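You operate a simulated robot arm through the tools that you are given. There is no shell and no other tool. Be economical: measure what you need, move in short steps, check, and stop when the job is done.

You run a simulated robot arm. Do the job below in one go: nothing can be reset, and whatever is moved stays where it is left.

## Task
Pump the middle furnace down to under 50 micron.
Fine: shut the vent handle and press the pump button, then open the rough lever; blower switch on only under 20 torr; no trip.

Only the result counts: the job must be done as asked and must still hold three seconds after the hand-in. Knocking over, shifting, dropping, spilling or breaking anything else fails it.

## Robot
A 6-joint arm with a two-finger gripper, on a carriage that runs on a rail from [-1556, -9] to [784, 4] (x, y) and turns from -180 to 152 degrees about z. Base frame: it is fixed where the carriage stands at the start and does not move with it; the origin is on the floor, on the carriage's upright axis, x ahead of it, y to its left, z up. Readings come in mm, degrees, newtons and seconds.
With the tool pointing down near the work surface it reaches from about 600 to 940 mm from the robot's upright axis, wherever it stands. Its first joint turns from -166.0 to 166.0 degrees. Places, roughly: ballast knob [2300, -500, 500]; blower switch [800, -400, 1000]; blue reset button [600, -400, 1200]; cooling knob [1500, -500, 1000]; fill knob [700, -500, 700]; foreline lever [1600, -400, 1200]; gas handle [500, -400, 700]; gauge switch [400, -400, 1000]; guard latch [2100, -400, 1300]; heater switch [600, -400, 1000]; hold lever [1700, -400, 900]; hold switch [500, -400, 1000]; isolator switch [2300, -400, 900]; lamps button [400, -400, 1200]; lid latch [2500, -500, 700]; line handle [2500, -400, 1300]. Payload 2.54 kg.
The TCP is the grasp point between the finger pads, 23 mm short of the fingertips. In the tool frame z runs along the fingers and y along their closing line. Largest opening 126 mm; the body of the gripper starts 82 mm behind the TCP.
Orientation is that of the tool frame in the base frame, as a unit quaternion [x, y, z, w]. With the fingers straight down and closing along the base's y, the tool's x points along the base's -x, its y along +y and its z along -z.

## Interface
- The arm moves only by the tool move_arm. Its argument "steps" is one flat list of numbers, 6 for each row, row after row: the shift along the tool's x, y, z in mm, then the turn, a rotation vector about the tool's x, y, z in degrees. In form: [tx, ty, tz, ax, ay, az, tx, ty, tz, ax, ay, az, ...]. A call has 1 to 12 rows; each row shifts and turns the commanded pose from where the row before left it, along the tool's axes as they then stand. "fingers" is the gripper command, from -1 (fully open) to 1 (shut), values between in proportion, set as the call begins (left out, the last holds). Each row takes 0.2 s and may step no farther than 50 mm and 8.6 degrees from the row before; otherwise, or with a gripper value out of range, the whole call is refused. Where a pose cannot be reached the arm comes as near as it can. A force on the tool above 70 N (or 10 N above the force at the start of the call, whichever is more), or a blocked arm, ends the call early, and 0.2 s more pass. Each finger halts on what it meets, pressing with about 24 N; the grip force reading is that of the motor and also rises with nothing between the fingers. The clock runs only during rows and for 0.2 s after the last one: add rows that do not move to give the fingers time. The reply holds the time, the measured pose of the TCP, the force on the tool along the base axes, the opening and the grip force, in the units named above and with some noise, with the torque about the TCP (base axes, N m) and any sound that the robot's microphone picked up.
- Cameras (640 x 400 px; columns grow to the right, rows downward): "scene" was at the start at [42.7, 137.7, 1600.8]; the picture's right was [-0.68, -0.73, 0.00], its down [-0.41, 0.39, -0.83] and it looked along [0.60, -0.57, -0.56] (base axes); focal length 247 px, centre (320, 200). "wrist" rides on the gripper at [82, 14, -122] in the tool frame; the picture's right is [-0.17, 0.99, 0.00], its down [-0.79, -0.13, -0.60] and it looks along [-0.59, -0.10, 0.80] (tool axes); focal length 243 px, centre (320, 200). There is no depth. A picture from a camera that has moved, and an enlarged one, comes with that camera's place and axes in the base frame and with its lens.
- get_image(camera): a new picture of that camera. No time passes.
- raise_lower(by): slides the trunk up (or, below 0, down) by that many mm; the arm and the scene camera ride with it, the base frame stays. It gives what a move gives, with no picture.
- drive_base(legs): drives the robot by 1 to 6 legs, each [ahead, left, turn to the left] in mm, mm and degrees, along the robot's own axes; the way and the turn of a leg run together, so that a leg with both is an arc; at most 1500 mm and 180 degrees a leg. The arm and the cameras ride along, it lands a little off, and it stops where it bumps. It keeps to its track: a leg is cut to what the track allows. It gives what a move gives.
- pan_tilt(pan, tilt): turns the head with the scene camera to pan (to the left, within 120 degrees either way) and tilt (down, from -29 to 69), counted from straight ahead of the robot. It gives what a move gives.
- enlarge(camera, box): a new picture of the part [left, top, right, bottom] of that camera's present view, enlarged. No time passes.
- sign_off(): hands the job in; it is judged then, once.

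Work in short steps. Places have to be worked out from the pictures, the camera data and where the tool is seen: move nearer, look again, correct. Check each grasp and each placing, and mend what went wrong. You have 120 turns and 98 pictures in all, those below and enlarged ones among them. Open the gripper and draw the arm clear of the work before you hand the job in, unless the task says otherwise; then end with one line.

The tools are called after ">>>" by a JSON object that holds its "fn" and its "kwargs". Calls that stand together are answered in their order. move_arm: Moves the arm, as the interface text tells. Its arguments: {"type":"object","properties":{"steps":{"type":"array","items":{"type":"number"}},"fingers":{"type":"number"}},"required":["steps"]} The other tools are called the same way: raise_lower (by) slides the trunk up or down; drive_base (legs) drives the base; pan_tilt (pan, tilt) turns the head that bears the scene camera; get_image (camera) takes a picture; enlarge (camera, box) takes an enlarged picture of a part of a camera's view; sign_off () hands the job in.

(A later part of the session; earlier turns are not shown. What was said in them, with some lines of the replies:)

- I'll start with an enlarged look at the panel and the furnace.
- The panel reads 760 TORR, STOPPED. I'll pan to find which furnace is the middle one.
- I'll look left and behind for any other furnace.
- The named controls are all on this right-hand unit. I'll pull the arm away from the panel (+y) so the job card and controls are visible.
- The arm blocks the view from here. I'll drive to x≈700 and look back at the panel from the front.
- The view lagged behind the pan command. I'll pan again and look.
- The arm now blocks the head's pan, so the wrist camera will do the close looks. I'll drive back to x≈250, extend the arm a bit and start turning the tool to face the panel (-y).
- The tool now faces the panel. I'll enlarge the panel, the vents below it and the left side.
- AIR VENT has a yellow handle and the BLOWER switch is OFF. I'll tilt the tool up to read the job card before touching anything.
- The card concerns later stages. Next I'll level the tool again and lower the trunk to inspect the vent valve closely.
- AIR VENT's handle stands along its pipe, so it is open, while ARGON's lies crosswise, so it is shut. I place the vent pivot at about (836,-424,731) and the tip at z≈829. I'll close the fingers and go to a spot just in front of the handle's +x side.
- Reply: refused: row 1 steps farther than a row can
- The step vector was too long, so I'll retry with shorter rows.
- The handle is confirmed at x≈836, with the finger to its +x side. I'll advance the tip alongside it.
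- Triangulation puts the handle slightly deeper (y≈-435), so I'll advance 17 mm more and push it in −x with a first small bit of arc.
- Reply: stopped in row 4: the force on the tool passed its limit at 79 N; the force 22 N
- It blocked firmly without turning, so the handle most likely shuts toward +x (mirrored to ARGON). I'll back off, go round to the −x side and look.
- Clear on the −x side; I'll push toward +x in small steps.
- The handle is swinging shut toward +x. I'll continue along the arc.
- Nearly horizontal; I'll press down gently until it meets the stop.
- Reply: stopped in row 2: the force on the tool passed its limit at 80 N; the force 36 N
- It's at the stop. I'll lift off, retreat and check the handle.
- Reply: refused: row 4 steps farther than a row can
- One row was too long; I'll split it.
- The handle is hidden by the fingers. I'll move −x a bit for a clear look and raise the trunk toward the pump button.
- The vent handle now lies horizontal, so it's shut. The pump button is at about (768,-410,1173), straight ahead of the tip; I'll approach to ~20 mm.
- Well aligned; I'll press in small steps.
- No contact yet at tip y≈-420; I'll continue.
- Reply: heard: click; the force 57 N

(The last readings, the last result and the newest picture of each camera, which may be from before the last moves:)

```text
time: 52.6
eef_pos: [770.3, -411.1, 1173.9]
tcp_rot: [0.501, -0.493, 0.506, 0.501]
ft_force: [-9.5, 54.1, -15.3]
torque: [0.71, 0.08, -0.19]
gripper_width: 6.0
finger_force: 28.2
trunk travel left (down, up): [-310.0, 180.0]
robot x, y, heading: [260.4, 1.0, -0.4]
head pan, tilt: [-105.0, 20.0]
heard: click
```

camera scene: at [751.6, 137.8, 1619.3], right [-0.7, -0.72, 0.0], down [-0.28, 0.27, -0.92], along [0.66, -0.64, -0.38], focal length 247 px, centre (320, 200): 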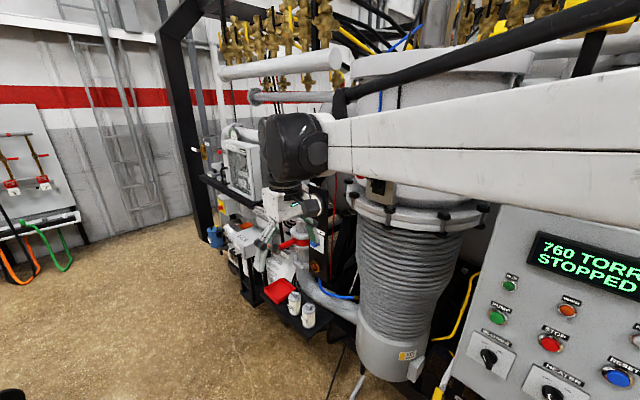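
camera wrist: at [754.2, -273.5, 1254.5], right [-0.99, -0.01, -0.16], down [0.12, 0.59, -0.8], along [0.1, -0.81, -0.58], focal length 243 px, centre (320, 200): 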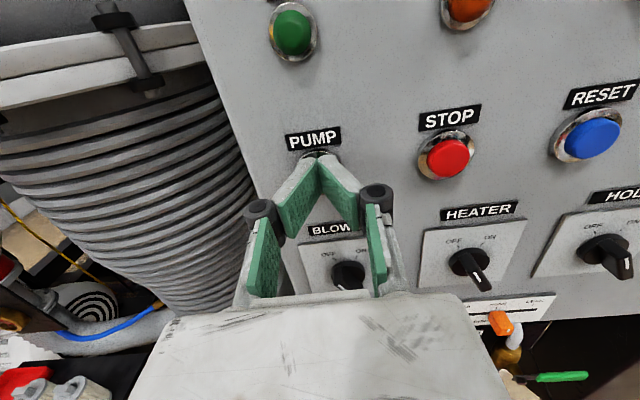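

A click was heard. I'll back off and read the display.

>>> {"fn": "move_arm", "kwargs": {"steps": [0, 0, -40, 0, 0, 0, 0, 0, -45, 0, 0, 0, 0, 0, -45, 0, 0, 0, 0, 0, -45, 0, 0, 0]}}

>>> {"fn": "raise_lower", "kwargs": {"by": 100}}

>>> {"fn": "get_image", "kwargs": {"camera": "wrist"}}

```text
time: 53.6
eef_pos: [767.1, -241.2, 1169.6]
tcp_rot: [0.5, -0.494, 0.504, 0.502]
ft_force: [0.1, -0.2, 0.3]
torque: [0.02, 0.0, 0.01]
gripper_width: 0.0
finger_force: 28.2
trunk travel left (down, up): [-310.0, 180.0]
robot x, y, heading: [261.5, -2.3, -0.4]
head pan, tilt: [-105.0, 20.0]
```

```text
time: 54.9
eef_pos: [767.8, -242.1, 1269.5]
tcp_rot: [0.5, -0.494, 0.504, 0.501]
ft_force: [-0.8, -1.0, -0.1]
torque: [-0.02, 0.01, 0.01]
gripper_width: 0.0
finger_force: 28.5
trunk travel left (down, up): [-410.0, 80.0]
robot x, y, heading: [259.0, 2.9, -0.5]
head pan, tilt: [-105.0, 20.0]
```

```text
59 pictures are left
camera wrist: at [752.7, -118.3, 1351.1], right [-0.99, -0.01, -0.16], down [0.12, 0.59, -0.8], along [0.1, -0.81, -0.58], focal length 243 px, centre (320, 200)
```

wrist: 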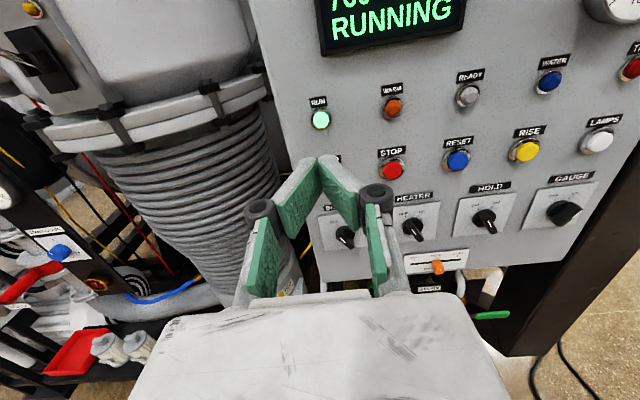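

RUNNING at 760. Now I'll retract and drive toward the ROUGH lever to inspect it.

>>> {"fn": "move_arm", "kwargs": {"steps": [0, 0, -45, 0, 0, 0, 0, 0, -45, 0, 0, 0, 0, 0, -20, 0, 0, 0]}}

>>> {"fn": "drive_base", "kwargs": {"legs": [[515, 0, 0.4]]}}

>>> {"fn": "get_image", "kwargs": {"camera": "wrist"}}

>>> {"fn": "get_image", "kwargs": {"camera": "scene"}}

```text
time: 55.7
eef_pos: [766.8, -131.1, 1269.1]
tcp_rot: [0.501, -0.493, 0.505, 0.501]
ft_force: [0.8, 0.4, 0.2]
torque: [0.02, 0.01, 0.0]
gripper_width: 0.0
finger_force: 27.8
trunk travel left (down, up): [-410.0, 80.0]
robot x, y, heading: [257.2, 2.1, -0.4]
head pan, tilt: [-105.0, 20.0]
```

```text
time: 58.7
eef_pos: [1272.6, -130.6, 1268.5]
tcp_rot: [0.501, -0.493, 0.505, 0.502]
ft_force: [-0.4, 0.4, 0.2]
torque: [0.01, -0.01, -0.01]
gripper_width: 0.0
finger_force: 28.4
trunk travel left (down, up): [-410.0, 80.0]
robot x, y, heading: [768.7, 3.7, -0.4]
head pan, tilt: [-105.0, 20.0]
```

```text
58 pictures are left
camera wrist: at [1257.5, -5.7, 1350.7], right [-0.99, -0.01, -0.16], down [0.12, 0.59, -0.8], along [0.11, -0.81, -0.58], focal length 243 px, centre (320, 200)
```

wrist: 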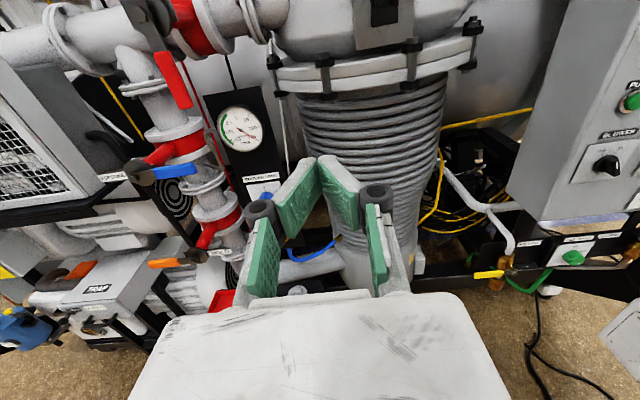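

```text
57 pictures are left
camera scene: at [720.6, 113.0, 1633.5], right [-0.96, 0.27, 0.0], down [0.09, 0.33, -0.94], along [-0.25, -0.91, -0.34], focal length 247 px, centre (320, 200)
```

scene: 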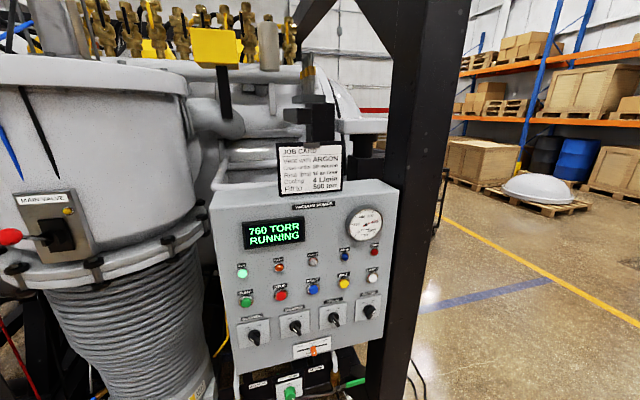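

The scene camera can now watch the display. I'll zoom the wrist view on the levers.

>>> {"fn": "enlarge", "kwargs": {"camera": "wrist", "box": [90, 0, 250, 100]}}

>>> {"fn": "enlarge", "kwargs": {"camera": "wrist", "box": [80, 100, 280, 225]}}

>>> {"fn": "enlarge", "kwargs": {"camera": "wrist", "box": [90, 220, 250, 320]}}

```text
4.00 times, centred on (170, 50) of wrist
camera zoom: at [1257.5, -5.7, 1350.7], right [-0.99, -0.01, -0.16], down [0.12, 0.59, -0.8], along [0.11, -0.81, -0.58], focal length 970 px, centre (920, 800)
```

zoom: 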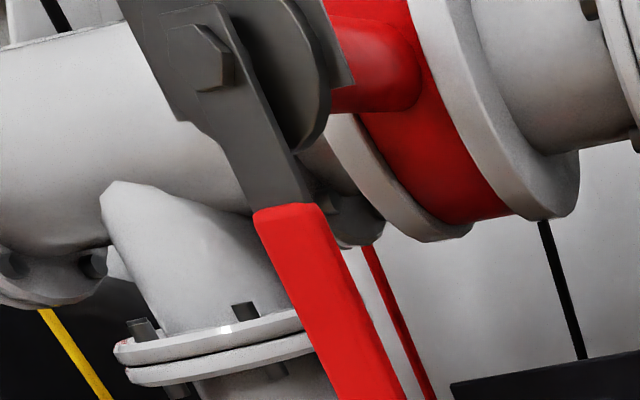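

```text
3.20 times, centred on (180, 162) of wrist
camera zoom: at [1257.5, -5.7, 1350.7], right [-0.99, -0.01, -0.16], down [0.12, 0.59, -0.8], along [0.11, -0.81, -0.58], focal length 776 px, centre (768, 320)
```

zoom: 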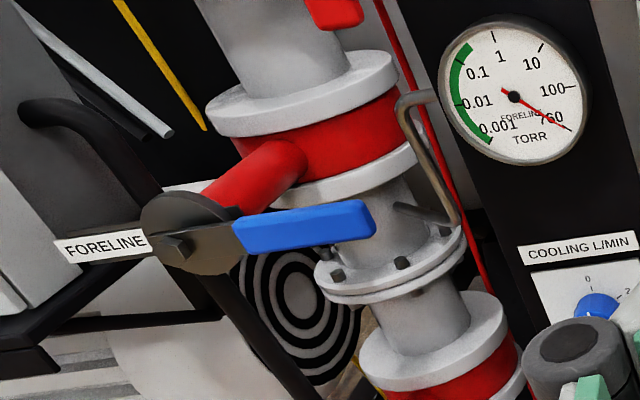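

```text
4.00 times, centred on (170, 270) of wrist
camera zoom: at [1257.5, -5.7, 1350.7], right [-0.99, -0.01, -0.16], down [0.12, 0.59, -0.8], along [0.11, -0.81, -0.58], focal length 970 px, centre (920, -80)
```

zoom: 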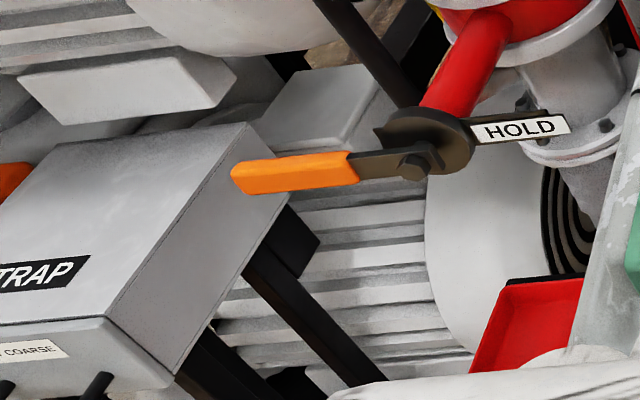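

ROUGH's lever hangs down (crosswise to the pipe, shut), with its pivot near (1525,-459,1403) and tip near z 1273. I'll move to its −x side and look.

>>> {"fn": "move_arm", "kwargs": {"steps": [16, -45, 0, 0, 0, 0, 16, -45, 0, 0, 0, 0, 0, -45, 0, 0, 0, 0, 0, -45, 0, 0, 0, 0, 0, -25, 30, 0, 0, 0, 0, 0, 45, 0, 0, 0, 0, 0, 45, 0, 0, 0, 0, 0, 45, 0, 0, 0, 0, 0, 45, 0, 0, 0]}}

>>> {"fn": "get_image", "kwargs": {"camera": "wrist"}}

```text
time: 60.7
eef_pos: [1477.4, -337.2, 1304.8]
tcp_rot: [0.501, -0.493, 0.505, 0.5]
ft_force: [0.1, 0.3, -0.5]
torque: [-0.01, 0.0, 0.01]
gripper_width: 0.0
finger_force: 28.0
trunk travel left (down, up): [-410.0, 80.0]
robot x, y, heading: [766.4, 4.9, -0.4]
head pan, tilt: [-105.0, 20.0]
```

```text
53 pictures are left
camera wrist: at [1463.3, -213.9, 1385.7], right [-0.99, -0.01, -0.16], down [0.12, 0.59, -0.8], along [0.11, -0.81, -0.58], focal length 243 px, centre (320, 200)
```

wrist: 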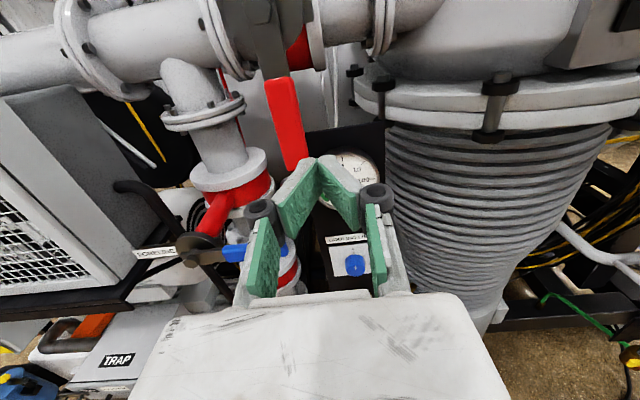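

I now place the lever at x≈1510, y≈-433, from z 1354 (red top) to 1270. I'll shift a bit to −x for clearance, advance beside it, then push gently in +x.

>>> {"fn": "move_arm", "kwargs": {"steps": [0, 12, 0, 0, 0, 0, 0, 0, 45, 0, 0, 0, 0, 0, 42, 0, 0, 0, 0, -10, 0, 0, 0, 0, 0, -8, 0, 0, 0, 0, 0, -8, 0, 0, 0, 0, 0, -8, 0, 0, 0, 0]}}

>>> {"fn": "get_image", "kwargs": {"camera": "wrist"}}

```text
time: 61.9
eef_pos: [1472.1, -422.5, 1303.8]
tcp_rot: [0.496, -0.499, 0.5, 0.504]
ft_force: [-25.8, 12.4, 1.7]
torque: [-0.01, -0.05, 0.22]
gripper_width: 0.0
finger_force: 28.0
trunk travel left (down, up): [-410.0, 80.0]
robot x, y, heading: [761.6, 6.4, -0.4]
head pan, tilt: [-105.0, 20.0]
stopped in row 6: the force on the tool passed its limit at 80 N (the readings are from after the stop); the commanded pose is now the measured one
```

```text
52 pictures are left
camera wrist: at [1460.2, -299.8, 1385.9], right [-0.99, 0.0, -0.17], down [0.14, 0.59, -0.8], along [0.09, -0.81, -0.58], focal length 243 px, centre (320, 200)
```

wrist: 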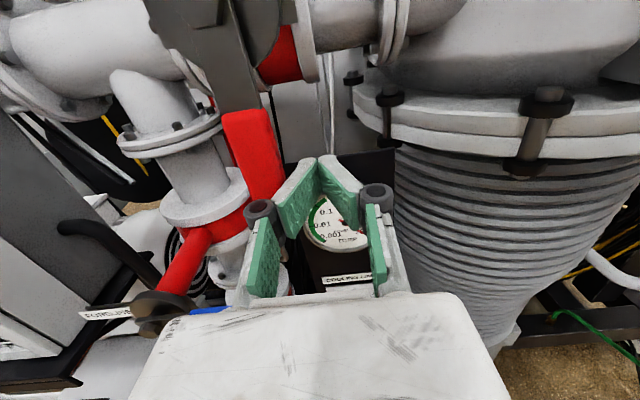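

Blocked firmly toward +x, so it must open toward −x. I'll go round to the +x side.

>>> {"fn": "move_arm", "kwargs": {"steps": [0, 14, 0, 0, 0, 0, 0, 0, -45, 0, 0, 0, 0, 0, -45, 0, 0, 0, 0, -45, 0, 0, 0, 0, 0, -45, 0, 0, 0, 0, 0, -13, 0, 0, 0, 0]}}

>>> {"fn": "get_image", "kwargs": {"camera": "wrist"}}

```text
time: 63.3
eef_pos: [1567.1, -334.8, 1299.9]
tcp_rot: [0.499, -0.498, 0.501, 0.503]
ft_force: [0.1, 0.2, 0.3]
torque: [0.01, 0.03, -0.02]
gripper_width: 0.0
finger_force: 28.3
trunk travel left (down, up): [-410.0, 80.0]
robot x, y, heading: [765.7, 6.9, -0.3]
head pan, tilt: [-105.0, 20.0]
```

```text
51 pictures are left
camera wrist: at [1553.3, -211.2, 1382.7], right [-0.99, 0.0, -0.16], down [0.13, 0.59, -0.8], along [0.1, -0.81, -0.58], focal length 243 px, centre (320, 200)
```

wrist: 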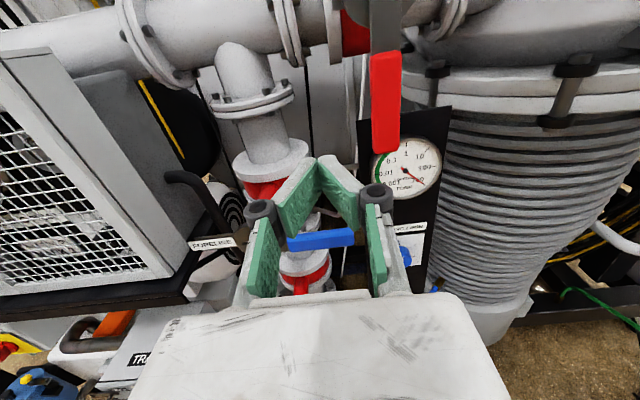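

Clear path at the lever's +x side. I'll advance and push gently in −x.

>>> {"fn": "move_arm", "kwargs": {"steps": [0, 0, 45, 0, 0, 0, 0, 0, 43, 0, 0, 0, 0, 15, 0, 0, 0, 0, 0, 10, 0, 0, 0, 0, -2, 10, 0, 0, 0, 0, 0, 9, 0, 0, 0, 0, 0, 9, 0, 0, 0, 0]}}

>>> {"fn": "get_image", "kwargs": {"camera": "wrist"}}

```text
time: 64.9
eef_pos: [1513.4, -423.9, 1299.6]
tcp_rot: [0.499, -0.498, 0.501, 0.502]
ft_force: [0.6, -0.7, 0.0]
torque: [-0.01, 0.02, -0.02]
gripper_width: 0.0
finger_force: 28.7
trunk travel left (down, up): [-410.0, 80.0]
robot x, y, heading: [765.9, 2.5, -0.6]
head pan, tilt: [-105.0, 20.0]
```

```text
50 pictures are left
camera wrist: at [1500.7, -300.2, 1381.3], right [-0.99, 0.0, -0.16], down [0.13, 0.59, -0.8], along [0.1, -0.81, -0.58], focal length 243 px, centre (320, 200)
```

wrist: 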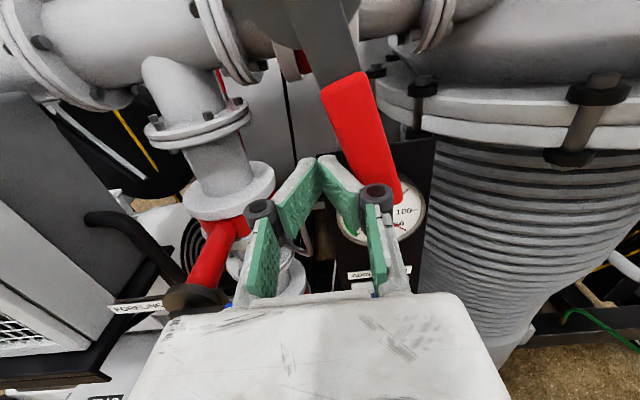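

The lever is swinging. I'll continue along the arc.

>>> {"fn": "move_arm", "kwargs": {"steps": [2, 18, 0, 0, 0, 0, 4, 17, 0, 0, 0, 0, 8, 16.5, 0, 0, 0, 0, 10, 14.5, 0, 0, 0, 0, 13, 13, 0, 0, 0, 0, 14.5, 10, 0, 0, 0, 0]}}

>>> {"fn": "get_image", "kwargs": {"camera": "wrist"}}

```text
time: 66.3
eef_pos: [1424.8, -423.0, 1351.9]
tcp_rot: [0.499, -0.498, 0.501, 0.502]
ft_force: [-0.4, 0.2, -0.7]
torque: [0.01, 0.04, -0.03]
gripper_width: 0.0
finger_force: 28.1
trunk travel left (down, up): [-410.0, 80.0]
robot x, y, heading: [765.1, 2.3, -0.6]
head pan, tilt: [-105.0, 20.0]
```

```text
49 pictures are left
camera wrist: at [1412.0, -299.5, 1433.8], right [-0.99, 0.0, -0.16], down [0.13, 0.59, -0.8], along [0.1, -0.81, -0.58], focal length 243 px, centre (320, 200)
```

wrist: 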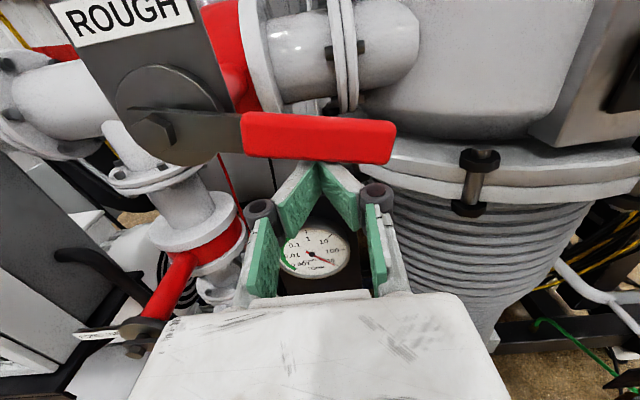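

Nearly horizontal. I'll push upward to the stop.

>>> {"fn": "move_arm", "kwargs": {"steps": [7, 2, 0, 0, 0, 0, 6, 0, 0, 0, 0, 0, 6, 0, 0, 0, 0, 0, 6, 0, 0, 0, 0, 0, 6, 0, 0, 0, 0, 0]}}

>>> {"fn": "get_image", "kwargs": {"camera": "wrist"}}

>>> {"fn": "enlarge", "kwargs": {"camera": "scene", "box": [200, 180, 400, 380]}}

```text
time: 67.7
eef_pos: [1423.7, -421.8, 1376.2]
tcp_rot: [-0.501, 0.502, -0.497, -0.5]
ft_force: [1.7, 0.9, -26.4]
torque: [0.29, 0.03, 0.3]
gripper_width: 6.0
finger_force: 28.1
trunk travel left (down, up): [-410.0, 80.0]
robot x, y, heading: [767.1, 2.8, -0.5]
head pan, tilt: [-105.0, 20.0]
stopped in row 5: the force on the tool passed its limit at 74 N (the readings are from after the stop); the commanded pose is now the measured one
```

```text
48 pictures are left
camera wrist: at [1410.5, -300.1, 1459.2], right [-0.99, 0.0, -0.16], down [0.13, 0.6, -0.79], along [0.1, -0.8, -0.59], focal length 243 px, centre (320, 200)
```

wrist: 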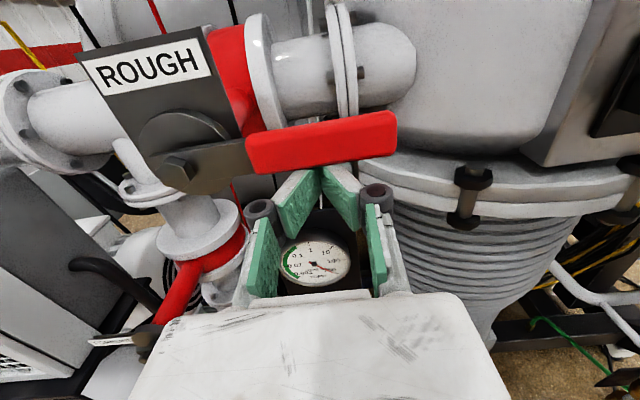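

```text
2.00 times, centred on (300, 280) of scene
camera zoom: at [721.1, 111.9, 1633.7], right [-0.96, 0.27, 0.0], down [0.09, 0.33, -0.94], along [-0.25, -0.91, -0.34], focal length 495 px, centre (360, 40)
```

zoom: 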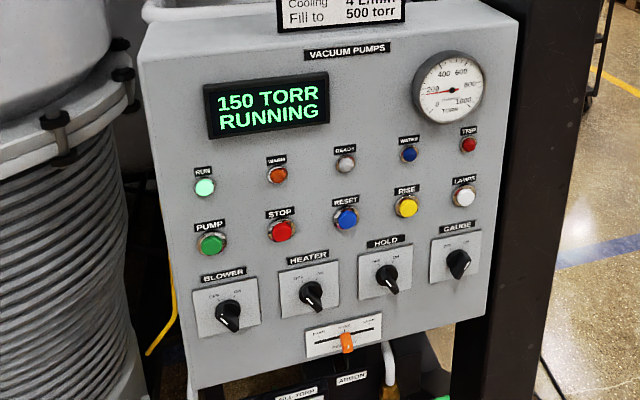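

The rough valve is open and the pressure is already at 150 torr. I'll release, retreat and drive back to the panel.

>>> {"fn": "move_arm", "kwargs": {"steps": [-20, 0, 0, 0, 0, 0, 0, 0, -45, 0, 0, 0, 0, 0, -45, 0, 0, 0, 0, 0, -45, 0, 0, 0, 0, 0, -45, 0, 0, 0, 0, 0, -45, 0, 0, 0, 0, 0, -45, 0, 0, 0, 0, 40, 0, 0, 0, 0, 0, 45, 0, 0, 0, 0, 0, 45, 0, 0, 0, 0]}}

>>> {"fn": "drive_base", "kwargs": {"legs": [[-510, 0, 0.4]]}}

>>> {"fn": "get_image", "kwargs": {"camera": "wrist"}}

```text
time: 69.9
eef_pos: [1291.4, -153.2, 1358.5]
tcp_rot: [0.5, -0.5, 0.499, 0.5]
ft_force: [-0.7, 0.7, 0.0]
torque: [0.0, -0.03, 0.0]
gripper_width: 0.0
finger_force: 28.5
trunk travel left (down, up): [-410.0, 80.0]
robot x, y, heading: [763.3, 5.4, -0.5]
head pan, tilt: [-105.0, 20.0]
```

```text
time: 72.9
eef_pos: [780.6, -155.1, 1359.9]
tcp_rot: [-0.5, 0.5, -0.5, -0.5]
ft_force: [0.4, -0.1, -0.8]
torque: [0.0, 0.0, 0.02]
gripper_width: 0.2
finger_force: 28.1
trunk travel left (down, up): [-410.0, 80.0]
robot x, y, heading: [253.0, -0.8, 0.0]
head pan, tilt: [-105.0, 20.0]
```

```text
46 pictures are left
camera wrist: at [767.1, -32.1, 1442.2], right [-0.99, 0.0, -0.17], down [0.13, 0.6, -0.79], along [0.1, -0.8, -0.59], focal length 243 px, centre (320, 200)
```

wrist: 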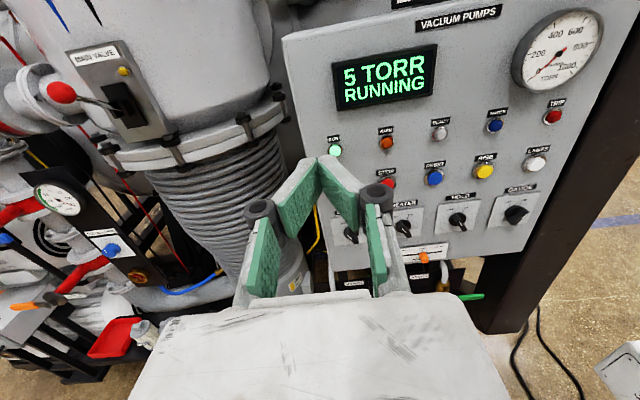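

5 torr, so the blower may go on. I'll lower to the blower switch with the fingers part open.

>>> {"fn": "move_arm", "kwargs": {"steps": [0, 20, 0, 0, 0, 0, 0, 0, 0, 0, 0, 0], "fingers": 0.2}}

>>> {"fn": "raise_lower", "kwargs": {"by": -300}}

>>> {"fn": "move_arm", "kwargs": {"steps": [0, 0, 45, 0, 0, 0, 0, 0, 45, 0, 0, 0, 0, 0, 45, 0, 0, 0]}}

>>> {"fn": "get_image", "kwargs": {"camera": "wrist"}}

```text
time: 73.5
eef_pos: [760.4, -154.4, 1360.1]
tcp_rot: [-0.5, 0.5, -0.5, -0.5]
ft_force: [-0.1, -0.3, -0.1]
torque: [0.01, 0.04, 0.08]
gripper_width: 50.4
finger_force: 0.0
trunk travel left (down, up): [-410.0, 80.0]
robot x, y, heading: [253.8, -0.4, -0.2]
head pan, tilt: [-105.0, 20.0]
```

```text
time: 76.5
eef_pos: [761.4, -154.9, 1058.7]
tcp_rot: [0.501, -0.5, 0.5, 0.5]
ft_force: [0.3, 0.4, 0.3]
torque: [-0.01, 0.0, 0.01]
gripper_width: 50.5
finger_force: 0.1
trunk travel left (down, up): [-110.0, 380.0]
robot x, y, heading: [251.6, 0.5, -0.1]
head pan, tilt: [-105.0, 20.0]
```

```text
time: 77.3
eef_pos: [759.5, -288.2, 1060.8]
tcp_rot: [-0.5, 0.5, -0.5, -0.5]
ft_force: [-0.1, 0.4, -0.4]
torque: [0.02, -0.01, 0.0]
gripper_width: 50.4
finger_force: 0.0
trunk travel left (down, up): [-110.0, 380.0]
robot x, y, heading: [253.6, 1.8, -0.4]
head pan, tilt: [-105.0, 20.0]
```

```text
45 pictures are left
camera wrist: at [746.2, -165.8, 1142.7], right [-0.99, 0.0, -0.16], down [0.13, 0.6, -0.79], along [0.1, -0.8, -0.59], focal length 243 px, centre (320, 200)
```

wrist: 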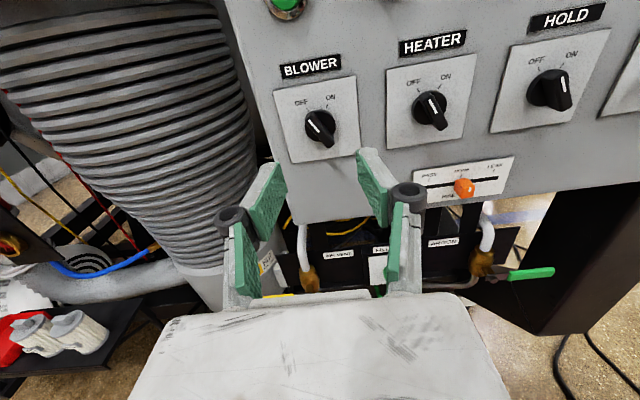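

>>> {"fn": "enlarge", "kwargs": {"camera": "wrist", "box": [272, 70, 368, 130]}}

>>> {"fn": "enlarge", "kwargs": {"camera": "wrist", "box": [500, 30, 628, 110]}}

```text
6.67 times, centred on (320, 100) of wrist
camera zoom: at [746.2, -165.8, 1142.7], right [-0.99, 0.0, -0.16], down [0.13, 0.6, -0.79], along [0.1, -0.8, -0.59], focal length 1618 px, centre (320, 867)
```

zoom: 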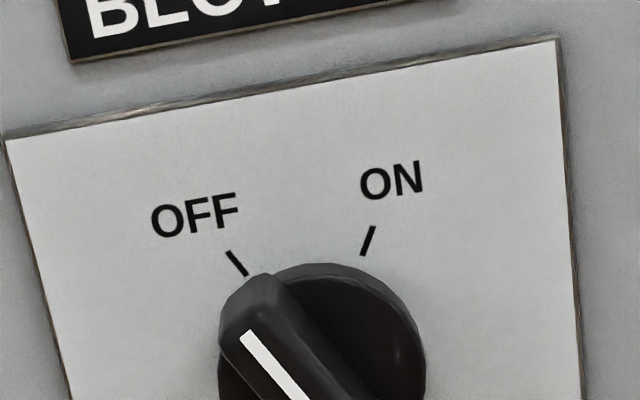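

```text
5.00 times, centred on (564, 70) of wrist
camera zoom: at [746.2, -165.8, 1142.7], right [-0.99, 0.0, -0.16], down [0.13, 0.6, -0.79], along [0.1, -0.8, -0.59], focal length 1213 px, centre (-900, 850)
```

zoom: 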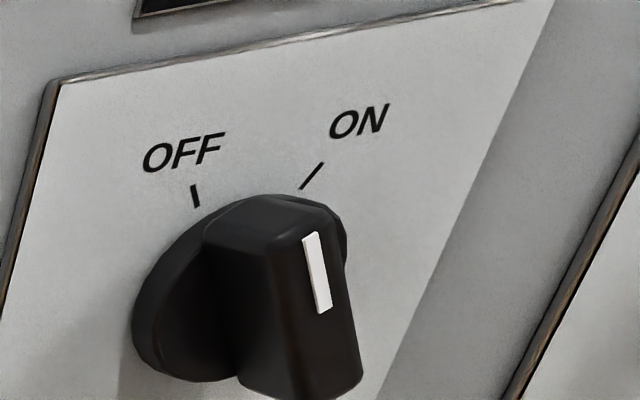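

The pointer is on OFF (~30° left of vertical), with ON ~30° to the right. The knob axis is near (761,1050). I'll align height, twist the tool −30° and approach.

>>> {"fn": "move_arm", "kwargs": {"steps": [-10.8, -1.5, 0, 0, 0, 0, 0, 0, 0, 0, 0, -7.5, 0, 0, 0, 0, 0, -7.5, 0, 0, 0, 0, 0, -7.5, 0, 0, 0, 0, 0, -7.5, 0, 0, 40, 0, 0, 0, 0, 0, 30, 0, 0, 0]}}

>>> {"fn": "get_image", "kwargs": {"camera": "wrist"}}

```text
time: 78.9
eef_pos: [760.4, -359.6, 1047.2]
tcp_rot: [0.613, -0.353, 0.352, 0.613]
ft_force: [0.8, 0.2, -0.8]
torque: [0.04, 0.0, 0.01]
gripper_width: 50.2
finger_force: 0.1
trunk travel left (down, up): [-110.0, 380.0]
robot x, y, heading: [251.3, -1.1, -0.4]
head pan, tilt: [-105.0, 20.0]
```

```text
42 pictures are left
camera wrist: at [790.7, -236.3, 1125.5], right [-0.94, 0.0, 0.35], down [-0.28, 0.6, -0.75], along [-0.21, -0.8, -0.56], focal length 243 px, centre (320, 200)
```

wrist: 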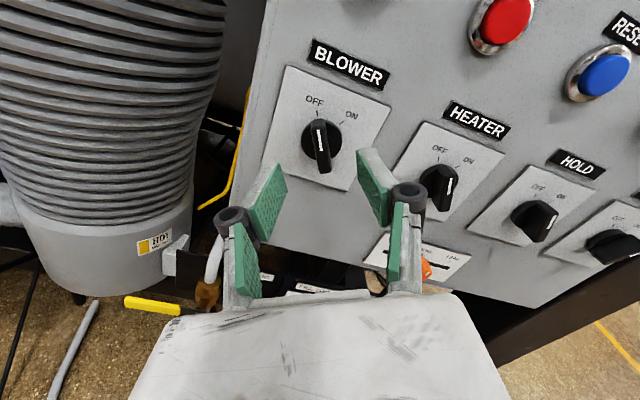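

Aligned within a few mm; correcting and advancing 32 mm.

>>> {"fn": "move_arm", "kwargs": {"steps": [4, 0.7, 16, 0, 0, 0, 0, 0, 16, 0, 0, 0]}}

>>> {"fn": "get_image", "kwargs": {"camera": "wrist"}}

```text
time: 79.5
eef_pos: [762.8, -392.2, 1052.3]
tcp_rot: [0.612, -0.354, 0.353, 0.613]
ft_force: [0.3, 0.3, -0.1]
torque: [0.01, 0.01, 0.0]
gripper_width: 50.3
finger_force: 0.0
trunk travel left (down, up): [-110.0, 380.0]
robot x, y, heading: [251.2, 3.1, -0.3]
head pan, tilt: [-105.0, 20.0]
```

```text
41 pictures are left
camera wrist: at [792.9, -268.7, 1130.5], right [-0.94, 0.0, 0.35], down [-0.28, 0.6, -0.75], along [-0.21, -0.8, -0.56], focal length 243 px, centre (320, 200)
```

wrist: 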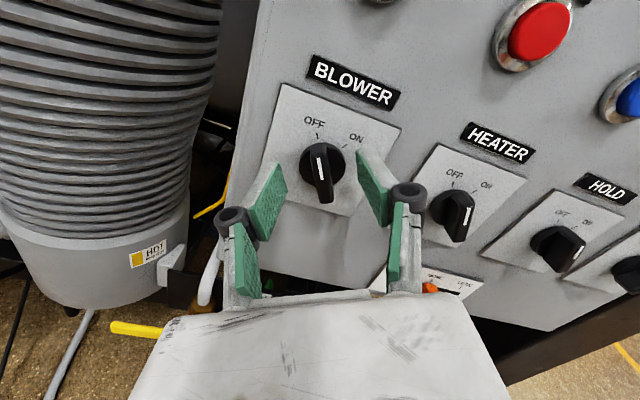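

Tips are at blade depth; I'll advance 12 mm more and close.

>>> {"fn": "move_arm", "kwargs": {"steps": [1.5, 0, 6, 0, 0, 0, 0, 0, 6, 0, 0, 0]}}

>>> {"fn": "move_arm", "kwargs": {"steps": [0, 0, 0, 0, 0, 0, 0, 0, 0, 0, 0, 0, 0, 0, 0, 0, 0, 0], "fingers": 0.9}}

>>> {"fn": "get_image", "kwargs": {"camera": "wrist"}}

```text
time: 80.1
eef_pos: [764.1, -404.1, 1052.6]
tcp_rot: [0.613, -0.354, 0.354, 0.612]
ft_force: [0.4, -0.4, 0.4]
torque: [0.0, -0.02, 0.0]
gripper_width: 50.4
finger_force: 0.1
trunk travel left (down, up): [-110.0, 380.0]
robot x, y, heading: [250.6, 0.3, -0.1]
head pan, tilt: [-105.0, 20.0]
```

```text
time: 80.9
eef_pos: [762.9, -404.7, 1053.4]
tcp_rot: [0.612, -0.355, 0.353, 0.613]
ft_force: [-11.2, -1.2, 8.1]
torque: [-0.32, 0.07, -0.34]
gripper_width: 34.6
finger_force: 45.5
trunk travel left (down, up): [-110.0, 380.0]
robot x, y, heading: [251.9, 2.0, -0.3]
head pan, tilt: [-105.0, 20.0]
```

```text
40 pictures are left
camera wrist: at [792.7, -281.4, 1132.1], right [-0.94, 0.0, 0.35], down [-0.28, 0.6, -0.75], along [-0.21, -0.8, -0.56], focal length 243 px, centre (320, 200)
```

wrist: 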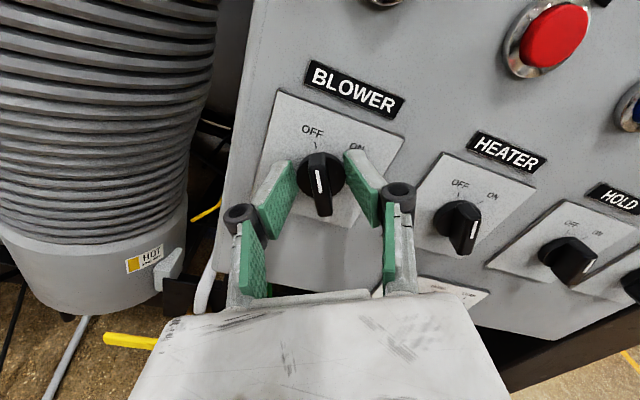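

The fingers caught the round base (34.6 mm). I'll open slightly, back out 9 mm and grip the blade instead.

>>> {"fn": "move_arm", "kwargs": {"steps": [0, 0, 0, 0, 0, 0, 0, 0, -5, 0, 0, 0, 0, 0, -4, 0, 0, 0], "fingers": 0.25}}

>>> {"fn": "move_arm", "kwargs": {"steps": [0, 0, 0, 0, 0, 0, 0, 0, 0, 0, 0, 0, 0, 0, 0, 0, 0, 0], "fingers": 0.9}}

>>> {"fn": "get_image", "kwargs": {"camera": "wrist"}}

```text
time: 81.7
eef_pos: [764.6, -394.9, 1052.7]
tcp_rot: [0.613, -0.354, 0.353, 0.612]
ft_force: [0.0, -0.3, 0.3]
torque: [0.0, -0.01, -0.04]
gripper_width: 47.3
finger_force: 0.0
trunk travel left (down, up): [-110.0, 380.0]
robot x, y, heading: [249.9, -0.8, -0.4]
head pan, tilt: [-105.0, 20.0]
```

```text
time: 82.5
eef_pos: [763.6, -394.7, 1053.8]
tcp_rot: [0.612, -0.355, 0.353, 0.613]
ft_force: [-7.0, -3.7, 8.9]
torque: [-0.35, 0.01, -0.07]
gripper_width: 12.1
finger_force: 38.6
trunk travel left (down, up): [-110.0, 380.0]
robot x, y, heading: [253.3, 0.4, -0.3]
head pan, tilt: [-105.0, 20.0]
```

```text
39 pictures are left
camera wrist: at [792.7, -272.3, 1132.3], right [-0.94, 0.0, 0.35], down [-0.28, 0.6, -0.75], along [-0.21, -0.8, -0.56], focal length 243 px, centre (320, 200)
```

wrist: 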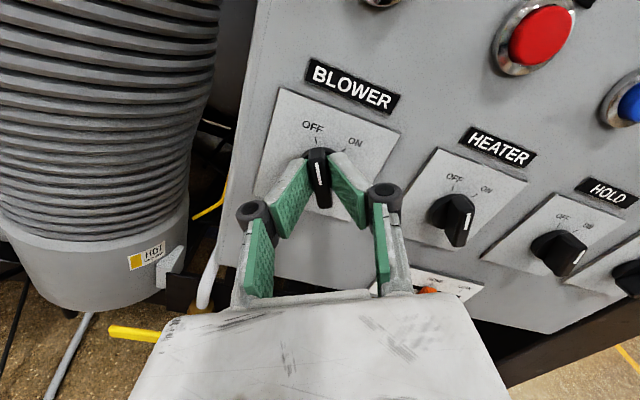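

The blade is gripped. I'll twist +60° clockwise to ON.

>>> {"fn": "move_arm", "kwargs": {"steps": [0, 1.5, 0, 0, 0, 7.5, 0, 0, 0, 0, 0, 7.5, 0, 0, 0, 0, 0, 7.5, 0, 0, 0, 0, 0, 7.5, 0, 0, 0, 0, 0, 7.5, 0, 0, 0, 0, 0, 7.5, 0, 0, 0, 0, 0, 7.5, 0, 0, 0, 0, 0, 7.5]}}

>>> {"fn": "get_image", "kwargs": {"camera": "wrist"}}

```text
time: 84.3
eef_pos: [759.0, -395.5, 1054.3]
tcp_rot: [-0.351, 0.615, -0.611, -0.353]
ft_force: [-44.6, 21.5, -36.4]
torque: [1.63, 0.31, -0.43]
gripper_width: 12.3
finger_force: 38.9
trunk travel left (down, up): [-110.0, 380.0]
robot x, y, heading: [250.6, -0.6, -0.3]
head pan, tilt: [-105.0, 20.0]
```

```text
38 pictures are left
camera wrist: at [706.4, -272.3, 1119.0], right [-0.77, 0.01, -0.64], down [0.52, 0.6, -0.61], along [0.38, -0.8, -0.46], focal length 243 px, centre (320, 200)
```

wrist: 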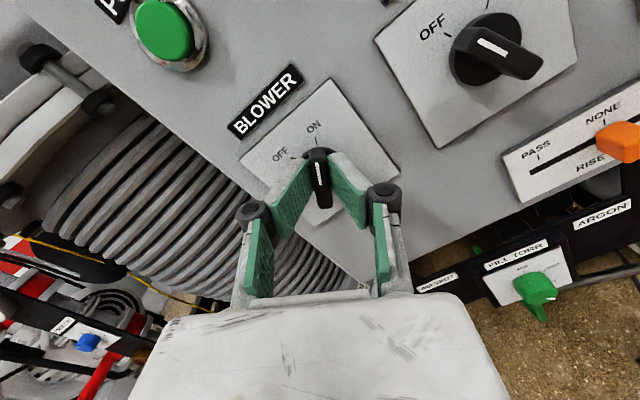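

The pointer is on ON. I'll release, back straight out and rotate the tool level, then check.

>>> {"fn": "move_arm", "kwargs": {"steps": [0, 0, 0, 0, 0, 0, 0, 0, 0, 0, 0, 0, 0, 0, 0, 0, 0, 0, 0, 0, -30, 0, 0, 0, 0, 0, -40, 0, 0, 0, 0, 0, -40, 0, 0, 0, 0, 0, 0, 0, 0, -7.5, 0, 0, 0, 0, 0, -7.5, 0, 0, 0, 0, 0, -7.5, 0, 0, -40, 0, 0, -7.5, 0, 0, -40, 0, 0, 0], "fingers": 0.2}}

>>> {"fn": "raise_lower", "kwargs": {"by": 280}}

>>> {"fn": "get_image", "kwargs": {"camera": "wrist"}}

```text
time: 86.7
eef_pos: [762.7, -202.7, 1056.2]
tcp_rot: [0.501, -0.5, 0.499, 0.5]
ft_force: [0.6, -0.2, -0.8]
torque: [-0.03, -0.01, -0.01]
gripper_width: 50.5
finger_force: 0.0
trunk travel left (down, up): [-110.0, 380.0]
robot x, y, heading: [251.0, 0.6, -0.5]
head pan, tilt: [-105.0, 20.0]
```

```text
time: 89.5
eef_pos: [763.4, -204.3, 1338.6]
tcp_rot: [0.5, -0.5, 0.499, 0.5]
ft_force: [-0.5, -0.1, -0.4]
torque: [0.02, -0.02, 0.01]
gripper_width: 50.5
finger_force: 0.0
trunk travel left (down, up): [-390.0, 100.0]
robot x, y, heading: [249.8, 2.0, -0.2]
head pan, tilt: [-105.0, 20.0]
```

```text
37 pictures are left
camera wrist: at [749.7, -80.6, 1419.7], right [-0.99, 0.0, -0.16], down [0.13, 0.6, -0.79], along [0.1, -0.8, -0.59], focal length 243 px, centre (320, 200)
```

wrist: 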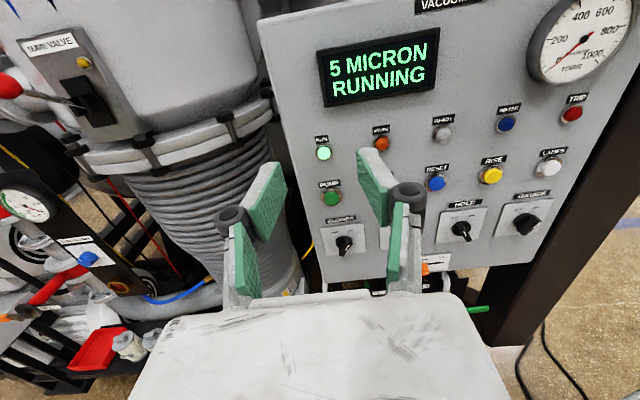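

5 MICRON, RUNNING, with the trip lamp dark. I'll open the gripper, draw clear and check once more that it holds.

>>> {"fn": "move_arm", "kwargs": {"steps": [0, 0, -40, 0, 0, 0, 0, 0, -40, 0, 0, 0, 0, 0, 0, 0, 0, 0, 0, 0, 0, 0, 0, 0, 0, 0, 0, 0, 0, 0, 0, 0, 0, 0, 0, 0, 0, 0, 0, 0, 0, 0, 0, 0, 0, 0, 0, 0, 0, 0, 0, 0, 0, 0, 0, 0, 0, 0, 0, 0], "fingers": -1}}

>>> {"fn": "get_image", "kwargs": {"camera": "wrist"}}

```text
time: 91.7
eef_pos: [762.8, -123.0, 1337.3]
tcp_rot: [0.501, -0.5, 0.5, 0.5]
ft_force: [-0.2, 0.8, -0.2]
torque: [0.0, -0.01, 0.01]
gripper_width: 126.2
finger_force: 0.1
trunk travel left (down, up): [-390.0, 100.0]
robot x, y, heading: [256.4, -1.2, -0.1]
head pan, tilt: [-105.0, 20.0]
```

```text
36 pictures are left
camera wrist: at [749.5, -0.7, 1420.2], right [-0.99, 0.0, -0.16], down [0.13, 0.6, -0.79], along [0.1, -0.8, -0.59], focal length 243 px, centre (320, 200)
```

wrist: 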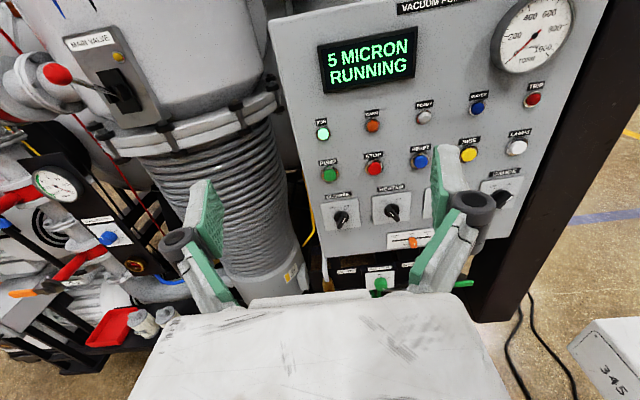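

Holding at 5 micron, still running, and the arm is clear. Handing in.

>>> {"fn": "sign_off", "kwargs": {}}

```text
The job is handed in.
```

The middle furnace is pumped down to 5 micron: the vent is shut, the pump is running, the rough lever is open, the blower was switched on after the display read 5 torr, and the trip lamp stayed dark.
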